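You operate a simulated robot arm through the tools that you are given. There is no shell and no other tool. Be economical: measure what you need, move in short steps, check, and stop when the job is done.

The job below is to be done with a simulated two-armed robot. You get a single attempt, and the scene is never put back.

JOB
Wipe up the spill on the table with the dishcloth and put it back.

Only the result counts: the job must be done as asked and must still hold three seconds after the hand-in. Knocking over, shifting, dropping, spilling or breaking anything else fails it.

ROBOT AND FRAMES
Two 7-joint arms with two-finger parallel grippers on one trunk, on a base that drives. Base frame: it is fixed to the floor where the robot stands at the start and does not move with it; the origin is under the middle of the robot, x ahead of it, y to its left, z up. Readings come in m, rad, newtons and seconds.
The left shoulder is at the start at [0.06, 0.189, 1.103], the right one opposite. With the tool pointing down near the work surface each hand reaches from about 0.1 to 0.64 m from the robot's upright axis, wherever it stands, measured 20 degrees to its own side. Payload 3.43 kg a hand.
The tool frame of a hand sits at the grasp point between the pads (the TCP): z along the fingers, y along the line on which they close. The tips reach 0.03 m beyond it. Largest opening 0.094 m; finger width 0.028, thickness 0.01; the body of the gripper, 0.05 by 0.096 m, starts 0.055 m behind the TCP.
Orientation is that of the tool frame in the base frame, as [roll, pitch, yaw] about the fixed x, y, z axes, in that order (R = Rz(yaw) Ry(pitch) Rx(roll)). With the fingers straight down and closing along the base's y, the tool's x points along the base's -x, its y along +y and its z along -z.

CONTROLS
- The arms move only by the tool move_arm. It takes "left_targets", "right_targets" or both (then of equal length, played together; a hand with none holds still); each is a list of rows, each an object (a shift or turn left out is 0, a gripper value left out holds the last) with "offset": the shift along the tool's x, y, z in units of 20 mm (1.0 is 20 mm), a list of three; "angular": the turn, a rotation vector about the tool's x, y, z in units of 8 degrees (1.0 is 8 degrees), a list of three; "claw": the finger opening in m, from 0 to 0.094. In form: [{"offset": [x, y, z], "angular": [ax, ay, az], "claw": claw}, ...]. A call has 1 to 12 rows; each row shifts and turns the commanded pose from where the row before left it, along the tool's axes as they then stand. A call with a number of a shift or a turn outside -1 to 1 is refused whole. A row lasts 0.2 s, in which the tool goes at most 0.05 m and 0.15 rad; a call with a longer step from one row to the next is refused whole, and so is a gripper value outside its range. Where a pose cannot be reached the arm comes as near as it can. A force on the tool above 40 N (or 10 N above the force at the start of the call, whichever is more), or a blocked arm, ends the call early, and 0.2 s more pass. The fingers move at their own pace (about 0.153 m/s each) and stop on an object; they squeeze with about 29 N. The grip force told is the motor's: it shows also when the fingers shut on nothing. Time passes only in rows, and 0.2 s behind the last, so rows that do not move let the fingers close. The reply holds the time, the measured pose of the TCP, the force on the tool along the base axes, the opening and the grip force, in the units named above and with some noise, with the torque about the TCP (base axes, N m) and any sound that the robot's microphone picked up.
- Cameras (640 x 400 px; columns grow to the right, rows downward): "scene" is now at [0.0044, -0.0226, 1.6424]; the picture's right is [-0.34, -0.94, 0.00], its down [-0.80, 0.29, -0.52] and it looks along [0.49, -0.18, -0.85] (base axes); focal length 277 px, centre (320, 200). "left" rides on the left gripper at [0.076, -0.014, -0.102] in its tool frame; the picture's right is [0.18, 0.98, 0.00], its down [-0.75, 0.14, -0.64] and it looks along [-0.63, 0.12, 0.77] (tool axes); focal length 243 px, centre (320, 200). "right" rides on the right gripper at [0.076, 0.014, -0.103] in its tool frame; the picture's right is [-0.18, 0.98, 0.00], its down [-0.75, -0.14, -0.64] and it looks along [-0.63, -0.12, 0.77] (tool axes); focal length 243 px, centre (320, 200). There is no depth. A picture from a camera that has moved, and an enlarged one, comes with that camera's place and axes in the base frame and with its lens.
- camera(camera): a new picture of that camera. It takes no simulated time.
- slide_trunk(by): slides the trunk up (or, below 0, down) by that many m; the arms and the scene camera ride with it, the base frame stays. It gives what a move gives, with no picture.
- base_move(legs): drives the robot by 1 to 6 legs, each [ahead, left, turn to the left] in m, m and rad, along the robot's own axes; the way and the turn of a leg run together, so that a leg with both is an arc; at most 1.5 m and 3.142 rad a leg. The arms and the cameras ride along, it lands a little off, and it stops where it bumps. It gives what a move gives.
- turn_head(pan, tilt): turns the head with the scene camera to pan (to the left, within 1.501 rad either way) and tilt (down, from -0.506 to 1.204), counted from straight ahead of the robot. It gives what a move gives.
- enlarge(camera, box): a new picture of the part [left, top, right, bottom] of that camera's present view, enlarged. It takes no simulated time.
- sign_off(): hands the job in; it is judged then, once.

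Work in short steps. Places have to be worked out from the pictures, the camera data and where the tool is seen: move nearer, look again, correct. Check each grasp and each placing, and mend what went wrong. You have 120 turns and 100 pictures in all, those below and enlarged ones among them. Open the grippers and draw the arms clear of the work before you hand the job in, unless the task says otherwise; then end with one line.

The tools are called as a command line: name --argument value ..., lists and objects as JSON in quotes. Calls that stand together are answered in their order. move_arm: Moves the arms, as the interface text tells. Its arguments: {"type":"object","properties":{"left_targets":{"type":"array","items":{"type":"object","properties":{"offset":{"type":"array","items":{"type":"number"}},"angular":{"type":"array","items":{"type":"number"}},"claw":{"type":"number"}}}},"right_targets":{"type":"array","items":{"type":"object","properties":{"offset":{"type":"array","items":{"type":"number"}},"angular":{"type":"array","items":{"type":"number"}},"claw":{"type":"number"}}}}},"required":[]} The other tools are called the same way: slide_trunk (by) slides the trunk up or down; base_move (legs) drives the base; turn_head (pan, tilt) turns the head that bears the scene camera; camera (camera) takes a picture; enlarge (camera, box) takes an enlarged picture of a part of a camera's view; sign_off () hands the job in.

At the start:

```text
time_s: 0.0
left_ee_pos: [0.4112, 0.0467, 1.0306]
left_tool_rot: [-3.141, 0.0, 3.14]
left_ft_force: [0.4, -0.1, -0.1]
left_moment: [0.0, -0.02, 0.03]
left_opening: 0.094
left_gripper_force: 0.1
right_ee_pos: [0.3069, -0.2758, 0.9862]
right_tool_rot: [3.141, 0.0, 3.141]
right_ft_force: [0.2, -0.5, -0.2]
right_moment: [0.02, -0.03, 0.0]
right_opening: 0.0941
right_gripper_force: 0.0
trunk travel left (down, up): [-0.775, 0.215]
robot x, y, heading: [-0.0028, 0.0029, -0.002]
head pan, tilt: [-0.351, 1.019]
```

scene: 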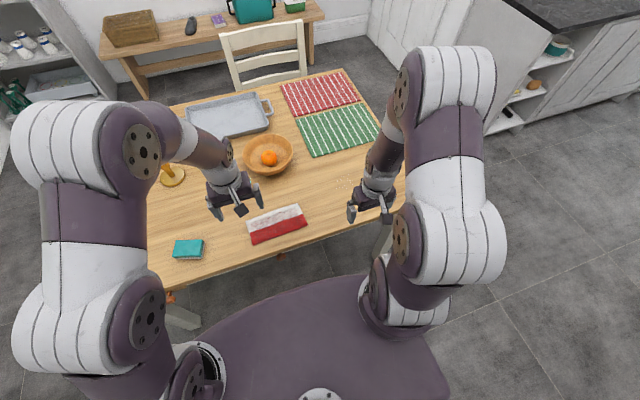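
right: 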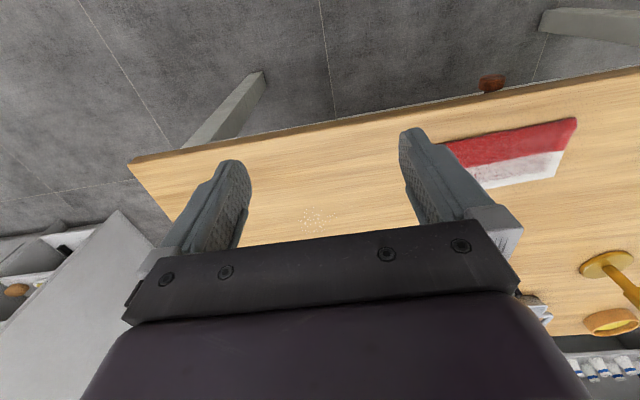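
left: 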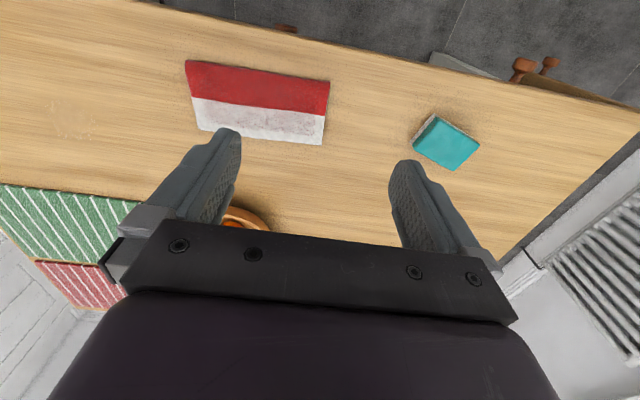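

The red/white cloth lies near the front edge, and there's a faint speckled patch near the right gripper that may be the spill. I'll enlarge both to check.

enlarge --camera "scene" --box '[140, 60, 420, 280]'

enlarge --camera "right" --box '[240, 100, 600, 260]'

enlarge --camera "left" --box '[0, 30, 500, 240]'

```text
1.82 times, centred on (280, 170) of scene
camera zoom: at [0.0044, -0.0226, 1.6424], right [-0.34, -0.94, 0.0], down [-0.8, 0.29, -0.52], along [0.49, -0.18, -0.85], focal length 504 px, centre (393, 254)
```

zoom: 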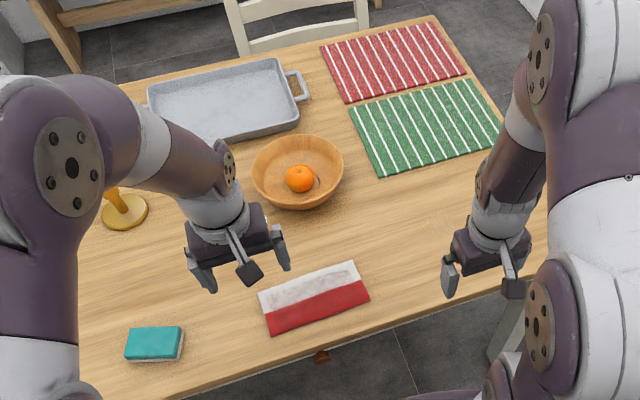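

```text
1.78 times, centred on (420, 180) of right
camera zoom: at [0.2313, -0.2618, 1.0872], right [0.18, 0.98, 0.0], down [0.75, -0.14, 0.64], along [0.63, -0.12, -0.77], focal length 431 px, centre (142, 236)
```

zoom: 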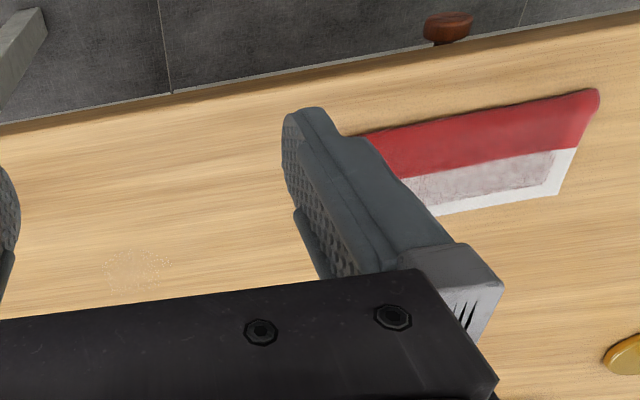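

```text
1.28 times, centred on (250, 135) of left
camera zoom: at [0.3346, 0.0343, 1.1321], right [-0.18, 0.98, 0.0], down [0.75, 0.14, 0.64], along [0.63, 0.12, -0.77], focal length 311 px, centre (410, 283)
```

zoom: 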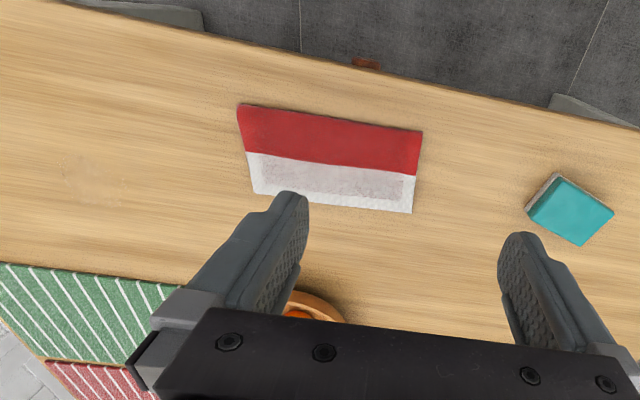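

The spill triangulates to about (0.57, -0.34) on a table top at z≈0.735. The cloth measures about 0.205 x 0.105 m, centred on (0.485, -0.033). The spill is near the edge of the right hand's reach, so I'll shift the base right and then retract the left arm.

base_move --legs '[[0, -0.12, 0]]'

move_arm --left_targets '[{"offset": [1, 0.7, -0.8]}, {"offset": [1, 0.7, -0.8]}, {"offset": [1, 0.7, -0.8]}, {"offset": [1, 0.7, 0]}, {"offset": [1, 0.7, 0]}, {"offset": [1, 0.7, 0]}, {"offset": [1, 0.7, 0]}]'

turn_head --pan -0.1 --tilt 1.0

camera --camera "scene"

camera --camera "right"

```text
time_s: 1.2
left_ee_pos: [0.4098, -0.0712, 1.0303]
left_tool_rot: [3.141, -0.001, -3.14]
left_ft_force: [-0.5, 0.5, -0.5]
left_moment: [-0.02, 0.02, 0.0]
left_opening: 0.0939
left_gripper_force: 0.0
right_ee_pos: [0.3066, -0.3941, 0.9858]
right_tool_rot: [-3.141, 0.001, -3.141]
right_ft_force: [-0.4, 0.1, -0.2]
right_moment: [0.01, 0.01, -0.01]
right_opening: 0.094
right_gripper_force: 0.2
trunk travel left (down, up): [-0.775, 0.215]
robot x, y, heading: [0.0009, -0.1158, 0.003]
head pan, tilt: [-0.351, 1.019]
```

```text
time_s: 2.8
left_ee_pos: [0.2691, 0.0259, 1.0763]
left_tool_rot: [-3.141, 0.001, -3.141]
left_ft_force: [-0.7, -0.1, -0.4]
left_moment: [-0.03, -0.01, 0.0]
left_opening: 0.0939
left_gripper_force: 0.0
right_ee_pos: [0.3062, -0.3939, 0.985]
right_tool_rot: [-3.141, 0.002, -3.141]
right_ft_force: [-0.9, 0.6, -0.4]
right_moment: [-0.02, 0.02, 0.0]
right_opening: 0.0939
right_gripper_force: 0.0
trunk travel left (down, up): [-0.775, 0.215]
robot x, y, heading: [0.0011, -0.1187, -0.003]
head pan, tilt: [-0.351, 1.019]
```

```text
time_s: 3.6
left_ee_pos: [0.2689, 0.0264, 1.0771]
left_tool_rot: [-3.141, 0.0, -3.141]
left_ft_force: [-0.4, 0.1, -0.3]
left_moment: [0.01, 0.02, 0.02]
left_opening: 0.094
left_gripper_force: 0.0
right_ee_pos: [0.3072, -0.395, 0.9855]
right_tool_rot: [-3.141, 0.0, 3.141]
right_ft_force: [0.2, 0.2, 0.3]
right_moment: [-0.02, 0.03, 0.01]
right_opening: 0.0941
right_gripper_force: 0.2
trunk travel left (down, up): [-0.775, 0.215]
robot x, y, heading: [0.0011, -0.1192, 0.001]
head pan, tilt: [-0.099, 1.0]
```

```text
93 pictures are left
camera scene: at [0.0096, -0.1253, 1.6437], right [-0.1, -0.99, 0.0], down [-0.84, 0.09, -0.54], along [0.54, -0.05, -0.84], focal length 277 px, centre (320, 200)
```

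scene: 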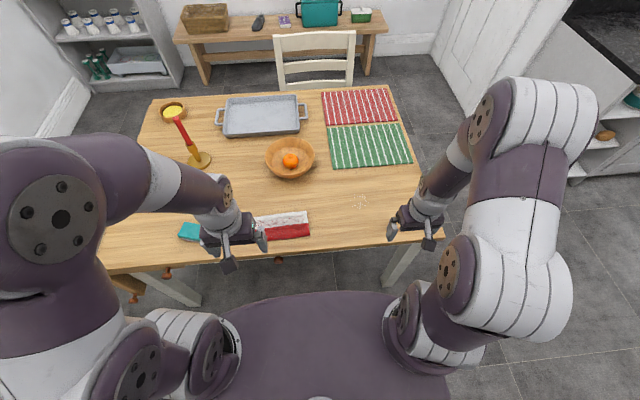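

```text
92 pictures are left
camera right: at [0.2312, -0.3812, 1.0871], right [0.18, 0.98, 0.0], down [0.75, -0.14, 0.64], along [0.63, -0.12, -0.77], focal length 243 px, centre (320, 200)
```

right: 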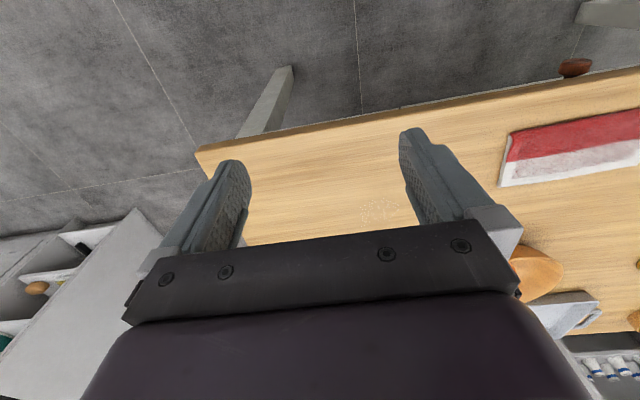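

The spill patch is visible at about scene (360,202). I'll zoom on it and on the cloth to get extents and thickness.

enlarge --camera "scene" --box '[320, 175, 400, 225]'

enlarge --camera "scene" --box '[230, 190, 340, 260]'

enlarge --camera "right" --box '[480, 90, 640, 190]'

```text
8.00 times, centred on (360, 200) of scene
camera zoom: at [0.0096, -0.1253, 1.6437], right [-0.1, -0.99, 0.0], down [-0.84, 0.09, -0.54], along [0.54, -0.05, -0.84], focal length 2217 px, centre (0, 200)
```

zoom: 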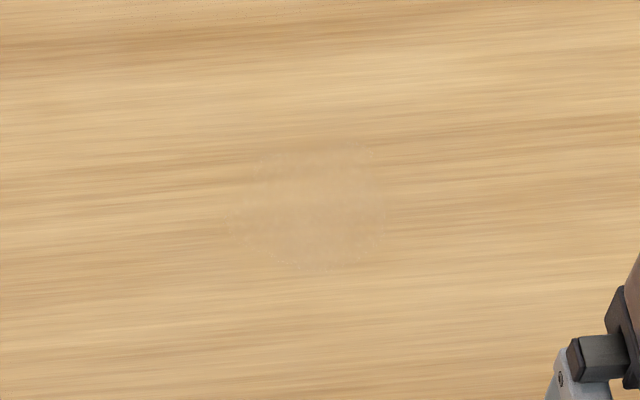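

```text
5.71 times, centred on (285, 225) of scene
camera zoom: at [0.0096, -0.1253, 1.6437], right [-0.1, -0.99, 0.0], down [-0.84, 0.09, -0.54], along [0.54, -0.05, -0.84], focal length 1584 px, centre (520, 57)
```

zoom: 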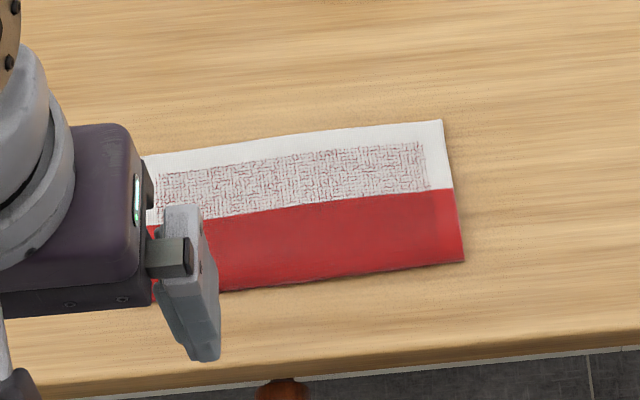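

```text
4.00 times, centred on (560, 140) of right
camera zoom: at [0.2312, -0.3812, 1.0871], right [0.18, 0.98, 0.0], down [0.75, -0.14, 0.64], along [0.63, -0.12, -0.77], focal length 970 px, centre (-640, 440)
```

zoom: 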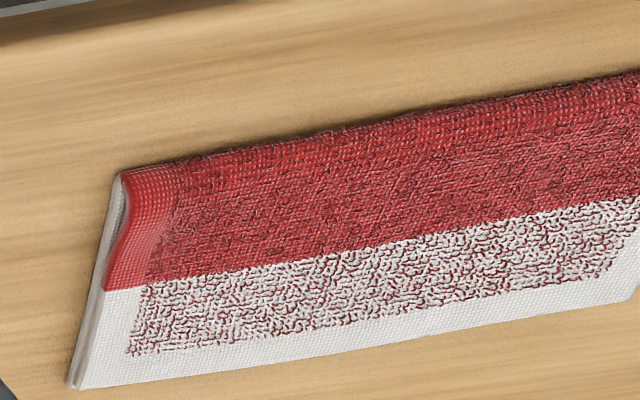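

The spill centre is about (0.576, -0.331) with a radius of 0.04. The cloth spans x 0.44 to 0.545 and y -0.13 to 0.07, and it is folded and about 1 cm thick. I'll move the left hand farther away and bring the right hand over the cloth.

move_arm --left_targets '[{"offset": [0.2, 1, 0]}, {"offset": [0.2, 1, 0]}, {"offset": [0.2, 1, 0]}, {"offset": [0.2, 1, 0]}, {"offset": [0.2, 1, 0]}, {"offset": [0.2, 1, 0]}, {"offset": [0.2, 1, 0]}, {"offset": [0.2, 1, 0]}, {"offset": [0.2, 1, 0]}, {"offset": [0, 0, 0]}, {"offset": [0, 0, 0]}, {"offset": [0, 0, 0]}]' --right_targets '[{"offset": [-0.5, 1, 0]}, {"offset": [-0.5, 1, 0]}, {"offset": [-0.5, 1, 0]}, {"offset": [-0.5, 1, 0]}, {"offset": [-0.5, 1, 0]}, {"offset": [-0.5, 1, 0]}, {"offset": [-0.5, 1, 0]}, {"offset": [-0.5, 1, 0]}, {"offset": [-0.5, 1, 0]}, {"offset": [-0.5, 1, 0]}, {"offset": [-0.5, 1, 0]}, {"offset": [-0.5, 1, 0]}]'

move_arm --right_targets '[{"offset": [-0.5, 1, 0.7]}, {"offset": [-0.5, 1, 0.7]}, {"offset": [-0.5, 1, 0.7]}, {"offset": [-0.5, 1, 0.7]}, {"offset": [-0.5, 1, 0.7]}, {"offset": [-0.5, 1, 0.7]}, {"offset": [0, 0, 1], "claw": 0.06}, {"offset": [0, 0, 1], "claw": 0.06}]'

camera --camera "right"

camera --camera "scene"

```text
time_s: 6.2
left_ee_pos: [0.2351, 0.208, 1.0787]
left_tool_rot: [3.142, -0.001, 3.14]
left_ft_force: [-0.8, 0.6, 0.6]
left_moment: [-0.02, 0.01, -0.03]
left_opening: 0.0942
left_gripper_force: 0.0
right_ee_pos: [0.4278, -0.1537, 0.985]
right_tool_rot: [-3.141, 0.0, -3.141]
right_ft_force: [0.2, -0.3, 0.0]
right_moment: [-0.01, 0.02, 0.03]
right_opening: 0.0939
right_gripper_force: 0.1
trunk travel left (down, up): [-0.775, 0.215]
robot x, y, heading: [0.003, -0.1171, 0.0]
head pan, tilt: [-0.099, 1.0]
```

```text
time_s: 8.0
left_ee_pos: [0.2344, 0.2061, 1.0777]
left_tool_rot: [-3.141, 0.001, -3.142]
left_ft_force: [-0.5, -1.1, 0.1]
left_moment: [0.01, 0.02, -0.02]
left_opening: 0.0941
left_gripper_force: 0.1
right_ee_pos: [0.4873, -0.0357, 0.8601]
right_tool_rot: [3.141, 0.001, 3.141]
right_ft_force: [-0.5, 0.0, -1.0]
right_moment: [0.0, 0.0, 0.02]
right_opening: 0.0598
right_gripper_force: 0.0
trunk travel left (down, up): [-0.775, 0.215]
robot x, y, heading: [-0.0033, -0.1144, 0.003]
head pan, tilt: [-0.099, 1.0]
```

```text
88 pictures are left
camera right: at [0.4117, -0.0209, 0.9631], right [0.18, 0.98, 0.0], down [0.75, -0.14, 0.64], along [0.63, -0.12, -0.77], focal length 243 px, centre (320, 200)
```

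right: 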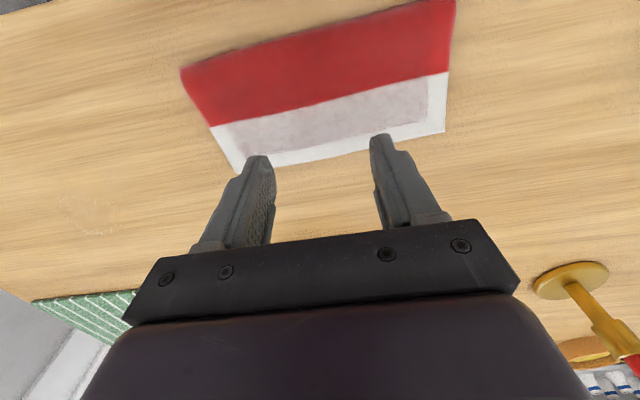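

```text
87 pictures are left
camera scene: at [0.0098, -0.1247, 1.6437], right [-0.1, -0.99, 0.0], down [-0.84, 0.08, -0.54], along [0.54, -0.05, -0.84], focal length 277 px, centre (320, 200)
```

scene: 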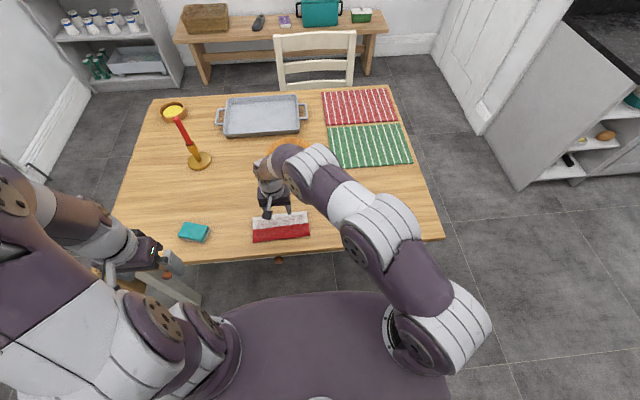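

The hand is centred over the cloth at z 0.860. I'll lower it to light contact with the cloth and then close slowly, to learn whether it is soft.

move_arm --right_targets '[{"offset": [0, 0, 1]}, {"offset": [0, 0, 1]}, {"offset": [0, 0, 1]}, {"offset": [0, 0, 0.9]}, {"offset": [0, 0, 0.2]}, {"offset": [0, 0, 0.15]}, {"offset": [0, 0, 0.15]}]'

camera --camera "right"

```text
time_s: 9.3
left_ee_pos: [0.2323, 0.2054, 1.0782]
left_tool_rot: [3.141, 0.003, 3.138]
left_ft_force: [0.2, 0.6, -0.2]
left_moment: [0.01, 0.03, -0.01]
left_opening: 0.0938
left_gripper_force: 0.1
right_ee_pos: [0.4918, -0.0327, 0.7853]
right_tool_rot: [3.134, 0.013, 3.14]
right_ft_force: [-7.2, -3.6, 28.9]
right_moment: [-0.32, 0.3, -0.03]
right_opening: 0.0592
right_gripper_force: 0.0
trunk travel left (down, up): [-0.775, 0.215]
robot x, y, heading: [-0.0011, -0.1168, -0.002]
head pan, tilt: [-0.099, 1.0]
stopped in row 6 (right hand): the force on the tool passed its limit at 46 N (the readings are from after the stop); the commanded pose is now the measured one
```

```text
86 pictures are left
camera right: at [0.4138, -0.0195, 0.8859], right [0.19, 0.98, 0.01], down [0.75, -0.15, 0.65], along [0.64, -0.11, -0.76], focal length 243 px, centre (320, 200)
```

right: 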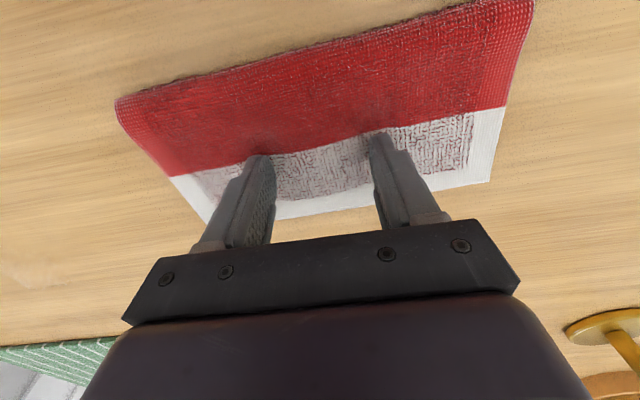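

Contact came at tip height of about 0.755, so the cloth is 1.5 to 2 cm thick. I'll close the fingers now to see whether the cloth bunches between them.

move_arm --right_targets '[{"claw": 0.04}, {"claw": 0.02}, {"claw": 0.0}, {"claw": 0.0}]'

camera --camera "right"

```text
time_s: 10.3
left_ee_pos: [0.2326, 0.2055, 1.0779]
left_tool_rot: [3.14, 0.003, 3.139]
left_ft_force: [0.5, -0.2, 0.1]
left_moment: [-0.02, -0.03, -0.03]
left_opening: 0.0941
left_gripper_force: 0.0
right_ee_pos: [0.4921, -0.0332, 0.7844]
right_tool_rot: [3.135, 0.017, 3.14]
right_ft_force: [5.4, -1.0, 38.3]
right_moment: [0.04, -0.08, -0.01]
right_opening: 0.0102
right_gripper_force: 29.3
trunk travel left (down, up): [-0.775, 0.215]
robot x, y, heading: [0.0015, -0.122, -0.007]
head pan, tilt: [-0.099, 1.0]
```

```text
85 pictures are left
camera right: at [0.4133, -0.0198, 0.8856], right [0.18, 0.98, 0.01], down [0.74, -0.15, 0.65], along [0.64, -0.11, -0.76], focal length 243 px, centre (320, 200)
```

right: 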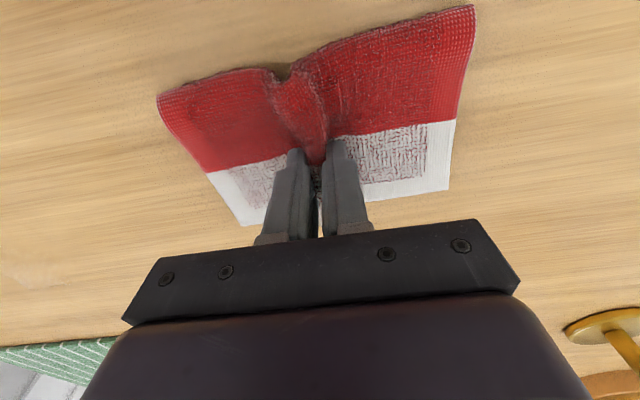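

The cloth is soft and it bunched between the fingers (opening 0.010, grip force 29 N). I'll lift a little and check the hold.

move_arm --right_targets '[{"offset": [0, 0, -0.7]}, {"offset": [0, 0, -0.8]}, {"offset": [0, 0, -0.8]}, {"offset": [0, 0, -0.7]}, {"offset": [0, 0, 0]}]'

camera --camera "right"

enlarge --camera "scene" --box '[200, 150, 400, 275]'

```text
time_s: 11.6
left_ee_pos: [0.2346, 0.2066, 1.0776]
left_tool_rot: [-3.141, 0.001, 3.14]
left_ft_force: [0.5, 0.3, 0.6]
left_moment: [-0.01, -0.02, -0.04]
left_opening: 0.0941
left_gripper_force: 0.0
right_ee_pos: [0.4903, -0.0337, 0.8419]
right_tool_rot: [3.139, 0.007, 3.14]
right_ft_force: [0.3, -0.8, -0.1]
right_moment: [0.04, 0.03, -0.02]
right_opening: 0.009
right_gripper_force: 29.4
trunk travel left (down, up): [-0.775, 0.215]
robot x, y, heading: [-0.0008, -0.1189, -0.004]
head pan, tilt: [-0.099, 1.0]
```

```text
84 pictures are left
camera right: at [0.4137, -0.0203, 0.9432], right [0.18, 0.98, 0.01], down [0.75, -0.14, 0.65], along [0.64, -0.12, -0.76], focal length 243 px, centre (320, 200)
```

right: 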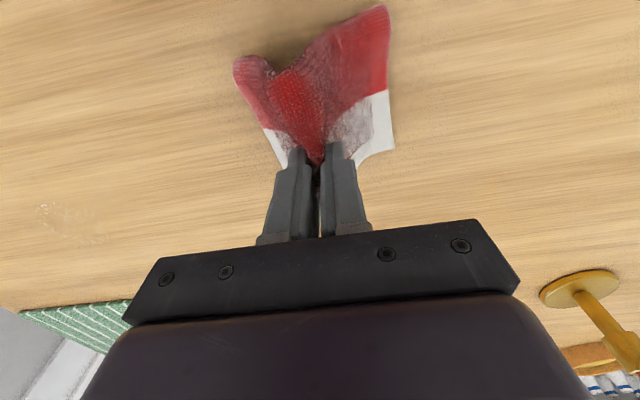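

```text
3.20 times, centred on (300, 212) of scene
camera zoom: at [0.0092, -0.1249, 1.6437], right [-0.1, -0.99, 0.0], down [-0.84, 0.08, -0.54], along [0.54, -0.05, -0.84], focal length 887 px, centre (384, 160)
```

zoom: 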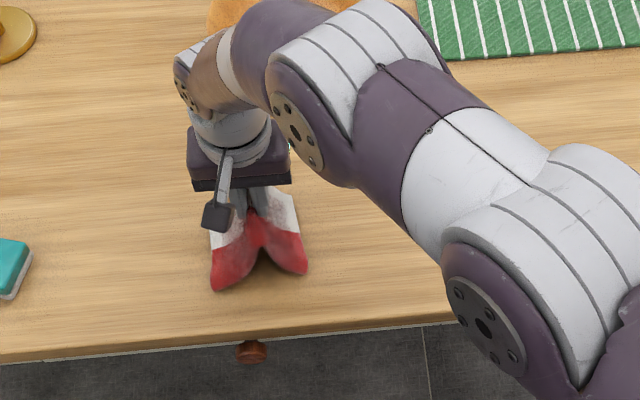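

The cloth is held securely. Next I'll raise it a bit and carry it over the spill.

move_arm --right_targets '[{"offset": [-0.3, -1, -0.7]}, {"offset": [-0.3, -1, -0.7]}, {"offset": [-0.3, -1, -0.6]}, {"offset": [-0.3, -1, 0]}, {"offset": [-0.3, -1, 0]}, {"offset": [-0.3, -1, 0]}, {"offset": [-0.3, -1, 0]}, {"offset": [-0.3, -1, 0]}, {"offset": [-0.3, -1, 0]}, {"offset": [-0.3, -1, 0]}, {"offset": [-0.3, -1, 0]}, {"offset": [-0.3, -1, 0]}]'

move_arm --right_targets '[{"offset": [-0.3, -1, 0]}, {"offset": [-0.3, -1, 0]}, {"offset": [-0.3, -0.8, 0]}, {"offset": [0, 0, 0]}]'

camera --camera "right"

enlarge --camera "scene" --box '[270, 120, 450, 232]'

```text
time_s: 14.2
left_ee_pos: [0.2341, 0.2067, 1.0769]
left_tool_rot: [-3.141, 0.0, 3.139]
left_ft_force: [-0.3, -0.7, -0.2]
left_moment: [-0.03, 0.01, 0.02]
left_opening: 0.0941
left_gripper_force: 0.0
right_ee_pos: [0.5606, -0.2737, 0.8811]
right_tool_rot: [3.137, 0.007, -3.14]
right_ft_force: [0.4, 0.1, -0.4]
right_moment: [0.02, 0.0, -0.01]
right_opening: 0.009
right_gripper_force: 29.6
trunk travel left (down, up): [-0.775, 0.215]
robot x, y, heading: [0.0022, -0.1194, 0.004]
head pan, tilt: [-0.099, 1.0]
```

```text
time_s: 15.2
left_ee_pos: [0.2343, 0.2067, 1.0766]
left_tool_rot: [-3.141, -0.001, 3.141]
left_ft_force: [-0.1, 0.5, -0.2]
left_moment: [-0.05, -0.04, -0.02]
left_opening: 0.0939
left_gripper_force: 0.1
right_ee_pos: [0.5795, -0.3314, 0.8804]
right_tool_rot: [3.135, 0.008, 3.141]
right_ft_force: [-0.1, -0.6, -0.3]
right_moment: [0.05, -0.01, 0.02]
right_opening: 0.0089
right_gripper_force: 28.8
trunk travel left (down, up): [-0.775, 0.215]
robot x, y, heading: [0.0001, -0.1184, -0.002]
head pan, tilt: [-0.099, 1.0]
```

```text
82 pictures are left
camera right: at [0.5029, -0.3173, 0.9821], right [0.18, 0.98, 0.01], down [0.75, -0.14, 0.65], along [0.64, -0.12, -0.76], focal length 243 px, centre (320, 200)
```

right: 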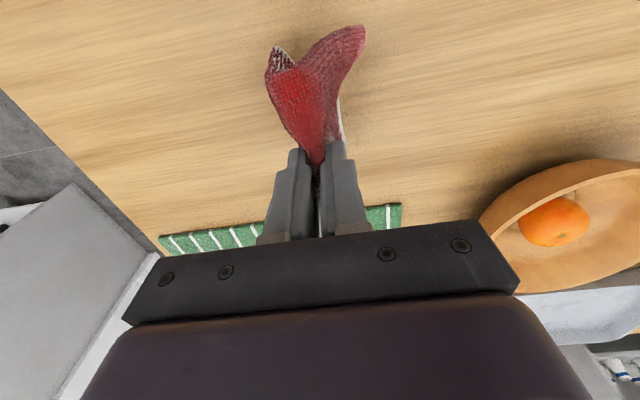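

```text
3.56 times, centred on (360, 176) of scene
camera zoom: at [0.0093, -0.1249, 1.6437], right [-0.1, -0.99, 0.0], down [-0.84, 0.08, -0.54], along [0.54, -0.05, -0.84], focal length 985 px, centre (178, 285)
```

zoom: 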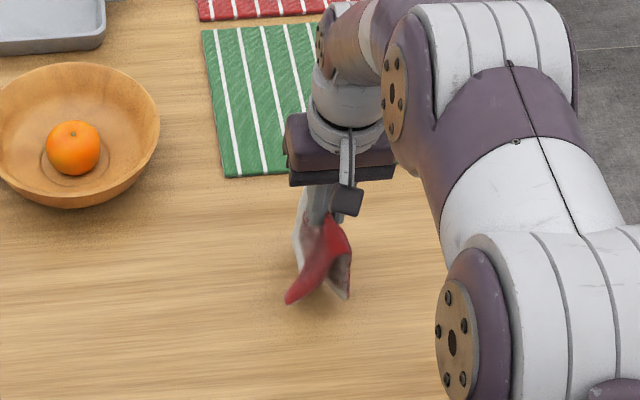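

The cloth hangs right over the spill, clear of the bowl and mat. I'll lower it until it presses on the table.

move_arm --right_targets '[{"offset": [0, 0, 1]}, {"offset": [0, 0, 1]}, {"offset": [0, 0, 1]}, {"offset": [0, 0, 1]}, {"offset": [0, 0, 0.5]}, {"offset": [0, 0, 0.25]}, {"offset": [0, 0, 0]}]'

camera --camera "right"

```text
time_s: 16.8
left_ee_pos: [0.2314, 0.2069, 1.0785]
left_tool_rot: [-3.141, 0.003, 3.139]
left_ft_force: [0.1, -1.0, 0.2]
left_moment: [-0.02, -0.04, -0.01]
left_opening: 0.0939
left_gripper_force: 0.1
right_ee_pos: [0.5803, -0.3295, 0.7921]
right_tool_rot: [3.138, 0.02, 3.14]
right_ft_force: [2.4, -5.2, 35.8]
right_moment: [-0.14, 0.04, 0.05]
right_opening: 0.0089
right_gripper_force: 28.9
trunk travel left (down, up): [-0.775, 0.215]
robot x, y, heading: [-0.0026, -0.1214, -0.002]
head pan, tilt: [-0.099, 1.0]
```

```text
80 pictures are left
camera right: at [0.5031, -0.3158, 0.8914], right [0.18, 0.98, 0.01], down [0.74, -0.14, 0.66], along [0.65, -0.12, -0.76], focal length 243 px, centre (320, 200)
```

right: 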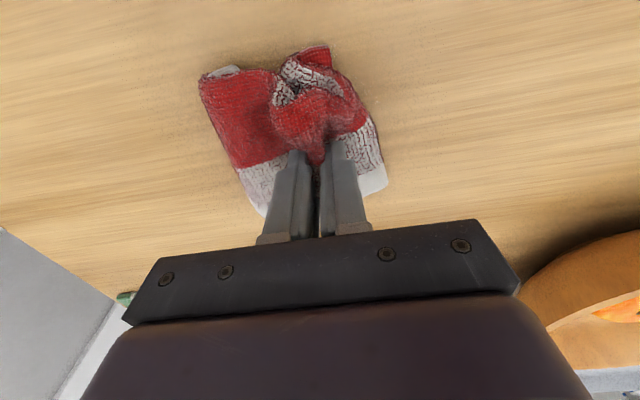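

The cloth is pressed on the spill at about 36 N. I'll ease off slightly and wipe back and forth in y, then in x.

move_arm --right_targets '[{"offset": [0, 0, -0.15]}, {"offset": [0, 0.8, 0]}, {"offset": [0, 0.8, 0]}, {"offset": [0, 0.8, 0]}, {"offset": [0, -0.8, 0]}, {"offset": [0, -0.8, 0]}, {"offset": [0, -0.8, 0]}, {"offset": [0, -0.8, 0]}, {"offset": [0, -0.8, 0]}, {"offset": [0, -0.8, 0]}, {"offset": [0, 0.8, 0]}, {"offset": [0, 0.8, 0]}]'

move_arm --right_targets '[{"offset": [0, 0.8, 0]}, {"offset": [0.8, 0, 0]}, {"offset": [0.8, 0, 0]}, {"offset": [0.8, 0, 0]}, {"offset": [-0.8, 0, 0]}, {"offset": [-0.8, 0, 0]}, {"offset": [-0.8, 0, 0]}, {"offset": [-0.8, 0, 0]}, {"offset": [-0.8, 0, 0]}, {"offset": [0.8, 0, 0]}, {"offset": [0.8, 0, 0]}]'

camera --camera "right"

enlarge --camera "scene" --box '[290, 140, 430, 228]'

```text
time_s: 19.4
left_ee_pos: [0.2323, 0.2065, 1.0787]
left_tool_rot: [-3.14, 0.003, 3.137]
left_ft_force: [0.2, 0.6, -0.3]
left_moment: [-0.01, 0.04, 0.0]
left_opening: 0.094
left_gripper_force: 0.0
right_ee_pos: [0.5783, -0.347, 0.7904]
right_tool_rot: [3.138, 0.012, 3.139]
right_ft_force: [-1.1, -11.2, 31.1]
right_moment: [-0.36, 0.1, 0.08]
right_opening: 0.0093
right_gripper_force: 29.8
trunk travel left (down, up): [-0.775, 0.215]
robot x, y, heading: [-0.0021, -0.1147, -0.005]
head pan, tilt: [-0.099, 1.0]
```

```text
time_s: 20.5
left_ee_pos: [0.2312, 0.2078, 1.0787]
left_tool_rot: [-3.14, 0.001, 3.139]
left_ft_force: [-0.2, -0.7, 0.4]
left_moment: [0.01, 0.04, 0.02]
left_opening: 0.0938
left_gripper_force: 0.0
right_ee_pos: [0.5382, -0.3281, 0.7921]
right_tool_rot: [3.136, 0.003, 3.141]
right_ft_force: [-9.7, 2.3, 29.0]
right_moment: [0.16, 0.35, 0.01]
right_opening: 0.0092
right_gripper_force: 28.7
trunk travel left (down, up): [-0.775, 0.215]
robot x, y, heading: [-0.0014, -0.1191, -0.001]
head pan, tilt: [-0.099, 1.0]
stopped in row 5 (right hand): the force on the tool passed its limit at 50 N (the readings are from after the stop); the commanded pose is now the measured one
```

```text
79 pictures are left
camera right: at [0.4618, -0.3146, 0.8928], right [0.19, 0.98, 0.01], down [0.75, -0.15, 0.64], along [0.63, -0.12, -0.77], focal length 243 px, centre (320, 200)
```

right: 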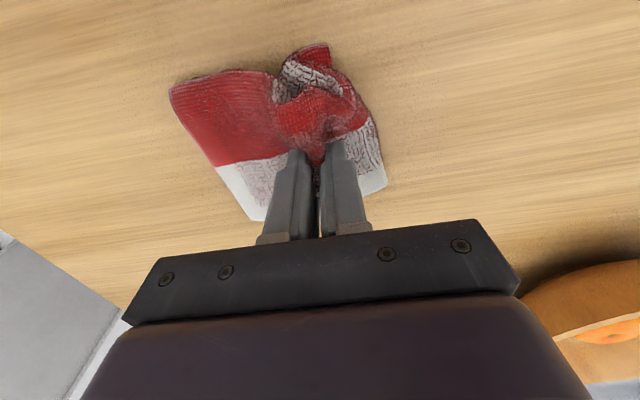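

```text
4.55 times, centred on (360, 184) of scene
camera zoom: at [0.0043, -0.1237, 1.6436], right [-0.1, -0.99, 0.0], down [-0.84, 0.08, -0.54], along [0.54, -0.06, -0.84], focal length 1260 px, centre (138, 273)
```

zoom: 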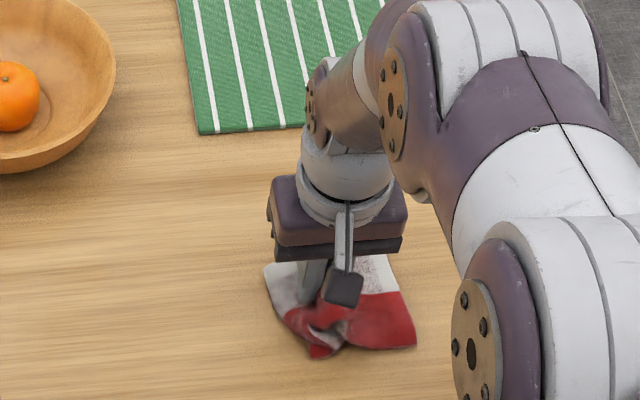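

One x stroke tripped the force limit. I'll ease up about 3 mm and go on wiping forward across the spill.

move_arm --right_targets '[{"offset": [0, 0, -0.2]}, {"offset": [-0.8, 0.4, 0]}, {"offset": [-0.8, 0.4, 0]}, {"offset": [-0.8, 0, 0]}, {"offset": [-0.8, 0, 0]}, {"offset": [-0.8, 0, 0]}, {"offset": [0, -0.8, 0]}, {"offset": [0.8, -0.8, 0]}, {"offset": [0.8, 0, 0]}, {"offset": [0.8, 0, 0]}, {"offset": [0.8, 0, 0]}, {"offset": [0.8, 0, 0]}]'

move_arm --right_targets '[{"offset": [0, 0, -1]}, {"offset": [0, 0, -1]}, {"offset": [0, 0, -1]}, {"offset": [0, 0, -1]}, {"offset": [0.8, 1, -0.5]}, {"offset": [0.8, 1, 0]}, {"offset": [0, 1, 0]}, {"offset": [0, 1, 0]}, {"offset": [0, 1, 0]}, {"offset": [0, 1, 0]}, {"offset": [0, 1, 0]}]'

camera --camera "right"

camera --camera "scene"

enlarge --camera "scene" --box '[310, 160, 420, 230]'

```text
time_s: 23.1
left_ee_pos: [0.2335, 0.2074, 1.0767]
left_tool_rot: [-3.141, 0.0, 3.138]
left_ft_force: [0.3, 0.2, 0.6]
left_moment: [0.01, -0.01, -0.04]
left_opening: 0.0937
left_gripper_force: 0.1
right_ee_pos: [0.5295, -0.346, 0.7915]
right_tool_rot: [3.136, -0.001, 3.139]
right_ft_force: [5.2, -0.8, 14.0]
right_moment: [0.02, -0.15, -0.01]
right_opening: 0.0091
right_gripper_force: 28.9
right hand out of reach, approached as far as the arm can: row 6
trunk travel left (down, up): [-0.775, 0.215]
robot x, y, heading: [0.0034, -0.1199, 0.002]
head pan, tilt: [-0.099, 1.0]
```

```text
time_s: 25.5
left_ee_pos: [0.2356, 0.207, 1.0764]
left_tool_rot: [-3.141, 0.0, 3.141]
left_ft_force: [-0.5, 0.0, 0.2]
left_moment: [-0.03, -0.02, -0.02]
left_opening: 0.094
left_gripper_force: 0.1
right_ee_pos: [0.4987, -0.2053, 0.8828]
right_tool_rot: [3.137, -0.002, 3.139]
right_ft_force: [0.0, -0.7, -0.2]
right_moment: [0.02, 0.05, 0.02]
right_opening: 0.0092
right_gripper_force: 29.5
trunk travel left (down, up): [-0.775, 0.215]
robot x, y, heading: [-0.002, -0.1143, -0.003]
head pan, tilt: [-0.099, 1.0]
```

```text
77 pictures are left
camera right: at [0.4235, -0.1913, 0.9849], right [0.19, 0.98, 0.0], down [0.75, -0.15, 0.64], along [0.63, -0.12, -0.77], focal length 243 px, centre (320, 200)
```

right: 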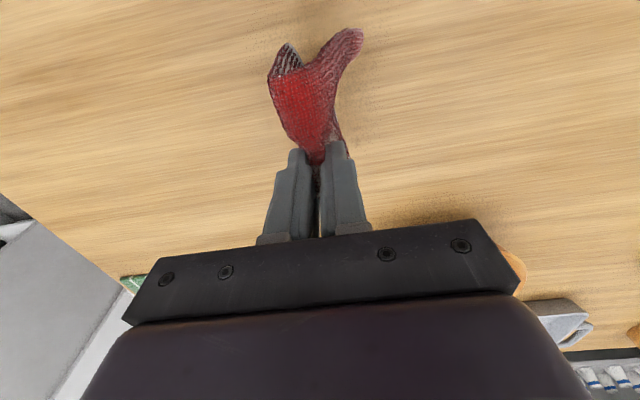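

```text
76 pictures are left
camera scene: at [0.0093, -0.1241, 1.6437], right [-0.1, -0.99, 0.0], down [-0.84, 0.08, -0.54], along [0.54, -0.05, -0.84], focal length 277 px, centre (320, 200)
```

scene: 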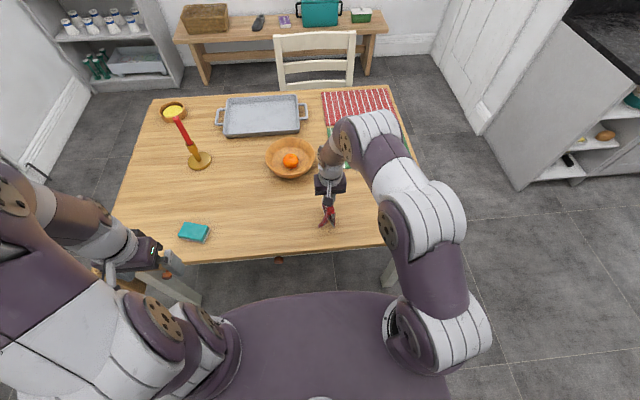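

```text
5.71 times, centred on (365, 195) of scene
camera zoom: at [0.0093, -0.1241, 1.6437], right [-0.1, -0.99, 0.0], down [-0.84, 0.08, -0.54], along [0.54, -0.05, -0.84], focal length 1584 px, centre (63, 229)
```

zoom: 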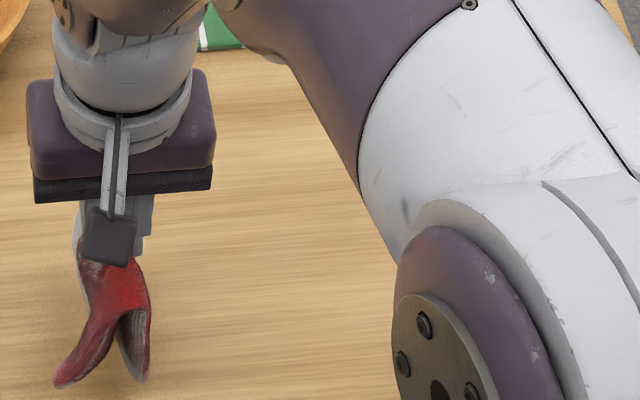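

The spill location (scene ~(359,201), right ~(234,180)) looks clean. I'll confirm with close zooms.

enlarge --camera "scene" --box '[335, 185, 385, 216]'

enlarge --camera "right" --box '[140, 110, 270, 240]'

```text
12.80 times, centred on (360, 200) of scene
camera zoom: at [0.0093, -0.1241, 1.6437], right [-0.1, -0.99, 0.0], down [-0.84, 0.08, -0.54], along [0.54, -0.05, -0.84], focal length 3547 px, centre (-192, 194)
```

zoom: 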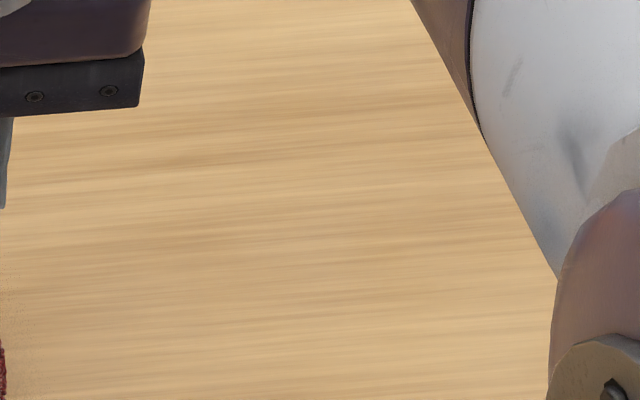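

```text
3.08 times, centred on (205, 175) of right
camera zoom: at [0.4235, -0.1913, 0.9849], right [0.19, 0.98, 0.0], down [0.75, -0.15, 0.64], along [0.63, -0.12, -0.77], focal length 746 px, centre (674, 277)
```

zoom: 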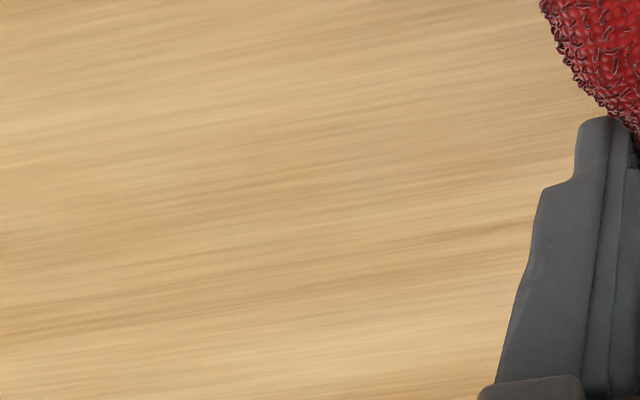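

The spill is gone. I'll carry the cloth back above its original spot (0.488, -0.033) and lower it.

move_arm --right_targets '[{"offset": [0.05, 1, 0]}, {"offset": [0.05, 1, 0]}, {"offset": [0.05, 1, 0]}, {"offset": [0.05, 1, 0]}, {"offset": [0.05, 1, 0]}, {"offset": [0.05, 1, 0]}, {"offset": [0.05, 1, 0]}, {"offset": [0.05, 1, 0]}, {"offset": [0, 0.6, 0]}, {"offset": [0, 0, 0]}]'

move_arm --right_targets '[{"offset": [0, 0, 0.8]}, {"offset": [0, 0, 0.8]}, {"offset": [0, 0, 0.8]}, {"offset": [0, 0, 0.8]}, {"offset": [0, 0, 0.7]}, {"offset": [0, 0, 0.5]}, {"offset": [0, 0, 0.2]}, {"offset": [0, 0, 0]}]'

camera --camera "right"

enlarge --camera "scene" --box '[200, 170, 360, 270]'

```text
time_s: 27.7
left_ee_pos: [0.235, 0.2069, 1.0778]
left_tool_rot: [-3.141, 0.001, 3.14]
left_ft_force: [-0.4, 0.7, 0.0]
left_moment: [-0.02, 0.0, 0.01]
left_opening: 0.0941
left_gripper_force: 0.2
right_ee_pos: [0.4904, -0.0316, 0.8827]
right_tool_rot: [3.138, -0.004, 3.14]
right_ft_force: [0.1, -0.1, -0.5]
right_moment: [0.02, 0.05, 0.0]
right_opening: 0.0088
right_gripper_force: 28.9
trunk travel left (down, up): [-0.775, 0.215]
robot x, y, heading: [-0.0027, -0.1165, -0.002]
head pan, tilt: [-0.099, 1.0]
```

```text
time_s: 29.5
left_ee_pos: [0.2329, 0.2078, 1.0789]
left_tool_rot: [3.14, 0.002, 3.14]
left_ft_force: [0.2, 0.5, 0.4]
left_moment: [0.03, 0.0, 0.04]
left_opening: 0.0943
left_gripper_force: 0.0
right_ee_pos: [0.4907, -0.0309, 0.7929]
right_tool_rot: [3.134, 0.002, -3.141]
right_ft_force: [1.3, -0.1, 18.3]
right_moment: [0.03, 0.04, 0.03]
right_opening: 0.0091
right_gripper_force: 28.8
trunk travel left (down, up): [-0.775, 0.215]
robot x, y, heading: [0.0017, -0.1176, -0.001]
head pan, tilt: [-0.099, 1.0]
```

```text
72 pictures are left
camera right: at [0.4154, -0.0188, 0.8953], right [0.19, 0.98, 0.01], down [0.75, -0.15, 0.64], along [0.63, -0.11, -0.77], focal length 243 px, centre (320, 200)
```

right: 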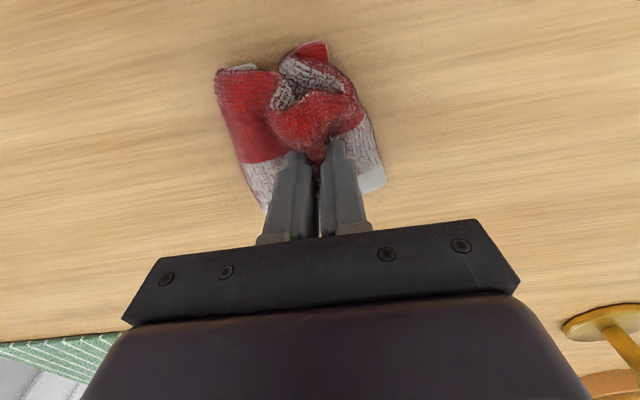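

```text
4.00 times, centred on (280, 220) of scene
camera zoom: at [0.0072, -0.1252, 1.6439], right [-0.1, -0.99, 0.0], down [-0.84, 0.08, -0.54], along [0.54, -0.05, -0.84], focal length 1109 px, centre (480, 120)
```

zoom: 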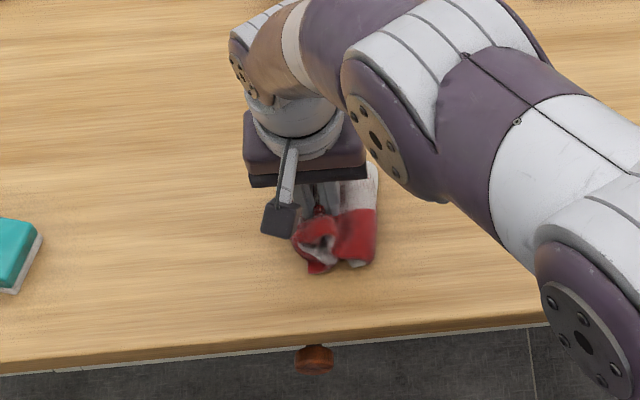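

The cloth is resting on the table at its spot, somewhat crumpled. I'll open the fingers, rise straight up and look.

move_arm --right_targets '[{"claw": 0.03}, {"claw": 0.06}, {"offset": [0, 0, -0.5]}, {"offset": [0, 0, -1]}, {"offset": [0, 0, -1]}, {"offset": [0, 0, -1]}, {"offset": [0, 0, -1]}, {"offset": [0, 0, -1]}, {"offset": [0, 0, 0]}]'

camera --camera "right"

enlarge --camera "scene" --box '[200, 170, 360, 270]'

```text
time_s: 31.5
left_ee_pos: [0.2348, 0.2073, 1.0783]
left_tool_rot: [3.141, -0.001, 3.141]
left_ft_force: [-0.4, -0.2, -0.3]
left_moment: [0.03, 0.02, 0.03]
left_opening: 0.094
left_gripper_force: 0.1
right_ee_pos: [0.4904, -0.0333, 0.9031]
right_tool_rot: [3.137, -0.001, 3.14]
right_ft_force: [0.5, 0.2, -0.1]
right_moment: [0.01, 0.01, -0.02]
right_opening: 0.06
right_gripper_force: 0.0
trunk travel left (down, up): [-0.775, 0.215]
robot x, y, heading: [0.0026, -0.122, -0.001]
head pan, tilt: [-0.099, 1.0]
```

```text
70 pictures are left
camera right: at [0.4158, -0.0203, 1.0039], right [0.19, 0.98, 0.0], down [0.76, -0.15, 0.64], along [0.63, -0.12, -0.77], focal length 243 px, centre (320, 200)
```

right: 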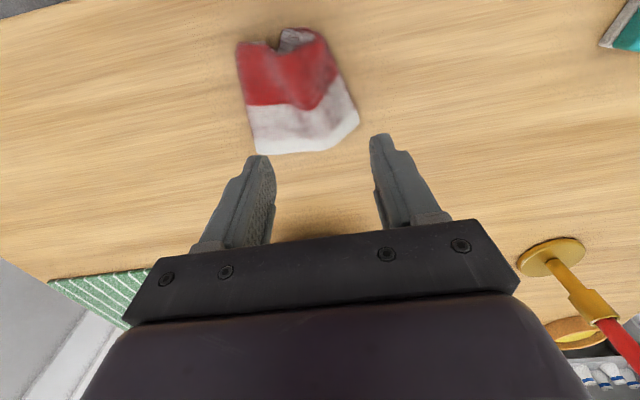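

```text
4.00 times, centred on (280, 220) of scene
camera zoom: at [0.0096, -0.1248, 1.6437], right [-0.1, -0.99, 0.0], down [-0.84, 0.08, -0.54], along [0.54, -0.05, -0.84], focal length 1109 px, centre (480, 120)
```

zoom: 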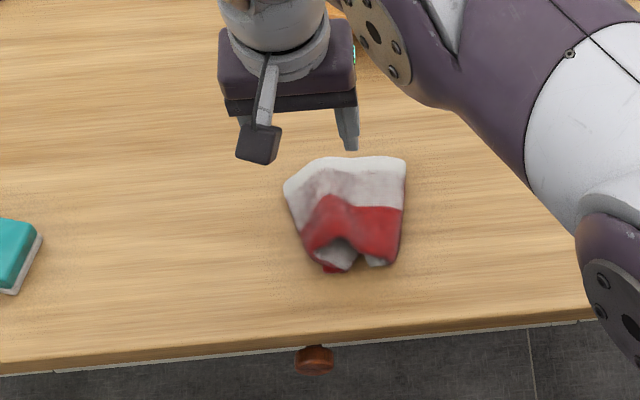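

The cloth is released with its centre at about (0.485, -0.052), roughly 2 cm right of where it was, and its ends look tucked under. I'll look closer to decide whether to spread it.

enlarge --camera "right" --box '[210, 10, 390, 170]'

enlarge --camera "scene" --box '[260, 200, 310, 245]'

camera --camera "left"

```text
2.50 times, centred on (300, 90) of right
camera zoom: at [0.4158, -0.0203, 1.0039], right [0.19, 0.98, 0.0], down [0.76, -0.15, 0.64], along [0.63, -0.12, -0.77], focal length 606 px, centre (370, 475)
```

zoom: 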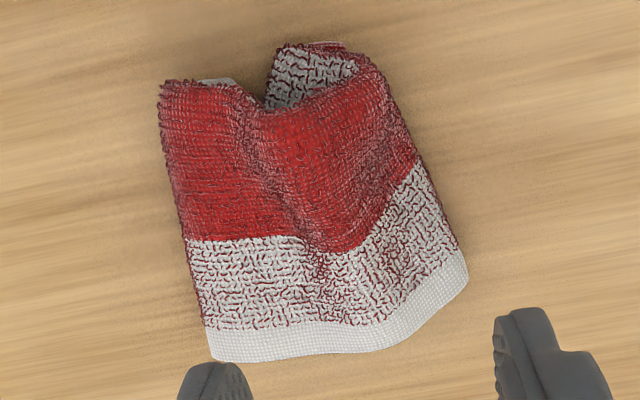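

```text
8.89 times, centred on (285, 222) of scene
camera zoom: at [0.0096, -0.1248, 1.6437], right [-0.1, -0.99, 0.0], down [-0.84, 0.08, -0.54], along [0.54, -0.05, -0.84], focal length 2463 px, centre (631, 0)
```

zoom: 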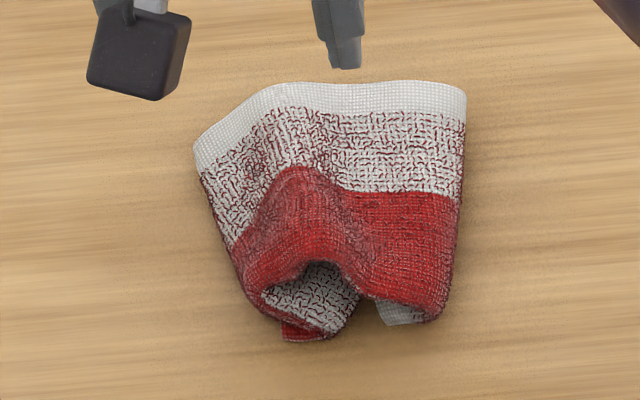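

```text
66 pictures are left
camera left: at [0.1591, 0.1935, 1.1803], right [-0.18, 0.98, 0.0], down [0.75, 0.14, 0.64], along [0.63, 0.12, -0.77], focal length 243 px, centre (320, 200)
```

left: 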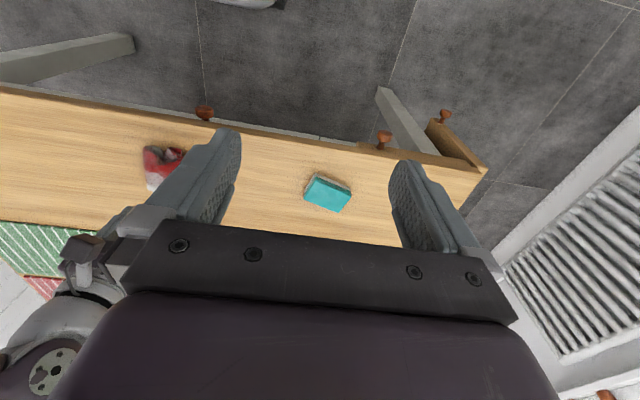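

Both ends are tucked under. I'll close the fingers, press gently on the left part and drag it left. That should unroll that flap and bring the centre back to the original spot.

move_arm --right_targets '[{"offset": [0.1, 0.7, 0.6], "claw": 0.02}, {"offset": [0, 0, 0.9]}, {"offset": [0, 0, 0.9]}, {"offset": [0, 0, 0.9]}, {"offset": [0, 0, 0.9]}, {"offset": [0, 0, 0.5]}, {"offset": [0, 0, 0.35]}, {"offset": [0, 0, 0.2]}, {"offset": [0, 0, 0]}]'

camera --camera "right"

```text
time_s: 33.5
left_ee_pos: [0.2345, 0.206, 1.078]
left_tool_rot: [-3.141, 0.0, 3.14]
left_ft_force: [1.3, 0.3, 0.3]
left_moment: [-0.02, -0.01, 0.02]
left_opening: 0.094
left_gripper_force: 0.0
right_ee_pos: [0.4892, -0.0195, 0.7965]
right_tool_rot: [3.137, -0.001, 3.14]
right_ft_force: [0.5, -0.1, 2.2]
right_moment: [-0.08, -0.03, 0.0]
right_opening: 0.0203
right_gripper_force: 0.5
trunk travel left (down, up): [-0.775, 0.215]
robot x, y, heading: [-0.0009, -0.1168, -0.001]
head pan, tilt: [-0.099, 1.0]
```

```text
65 pictures are left
camera right: at [0.4137, -0.0054, 0.8989], right [0.19, 0.98, 0.01], down [0.75, -0.15, 0.64], along [0.63, -0.11, -0.77], focal length 243 px, centre (320, 200)
```

right: 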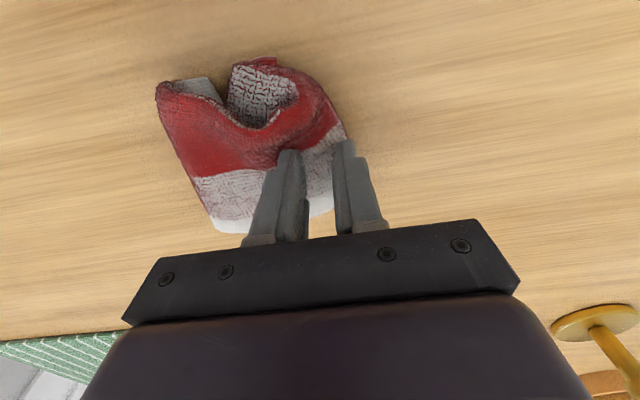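

Contact is light, just inside the left edge. I'll press a few mm more and drag left 5 cm, then lift.

move_arm --right_targets '[{"offset": [0, -0.4, 0.2], "claw": 0.01}, {"offset": [0, 0, 0.2]}, {"offset": [0, 0.5, 0.1]}, {"offset": [0, 0.5, 0]}, {"offset": [0, 0.5, 0]}, {"offset": [0, 0.5, 0]}, {"offset": [0, 0.5, 0]}]'

camera --camera "right"

```text
time_s: 35.1
left_ee_pos: [0.2323, 0.2063, 1.0788]
left_tool_rot: [3.14, 0.002, 3.138]
left_ft_force: [1.2, 0.0, 0.2]
left_moment: [0.0, 0.01, 0.0]
left_opening: 0.0941
left_gripper_force: 0.0
right_ee_pos: [0.4881, 0.0251, 0.7892]
right_tool_rot: [3.132, 0.004, 3.141]
right_ft_force: [0.4, -2.2, 26.2]
right_moment: [-0.36, -0.07, 0.02]
right_opening: 0.0102
right_gripper_force: 0.3
trunk travel left (down, up): [-0.775, 0.215]
robot x, y, heading: [-0.001, -0.1181, -0.002]
head pan, tilt: [-0.099, 1.0]
```

```text
64 pictures are left
camera right: at [0.4118, 0.0371, 0.8907], right [0.18, 0.98, 0.01], down [0.75, -0.15, 0.64], along [0.63, -0.11, -0.77], focal length 243 px, centre (320, 200)
```

right: 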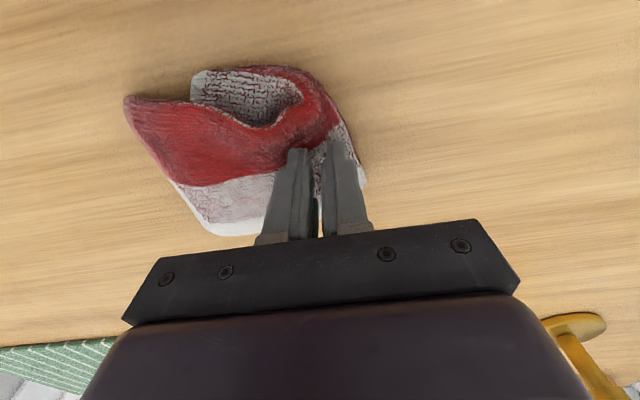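

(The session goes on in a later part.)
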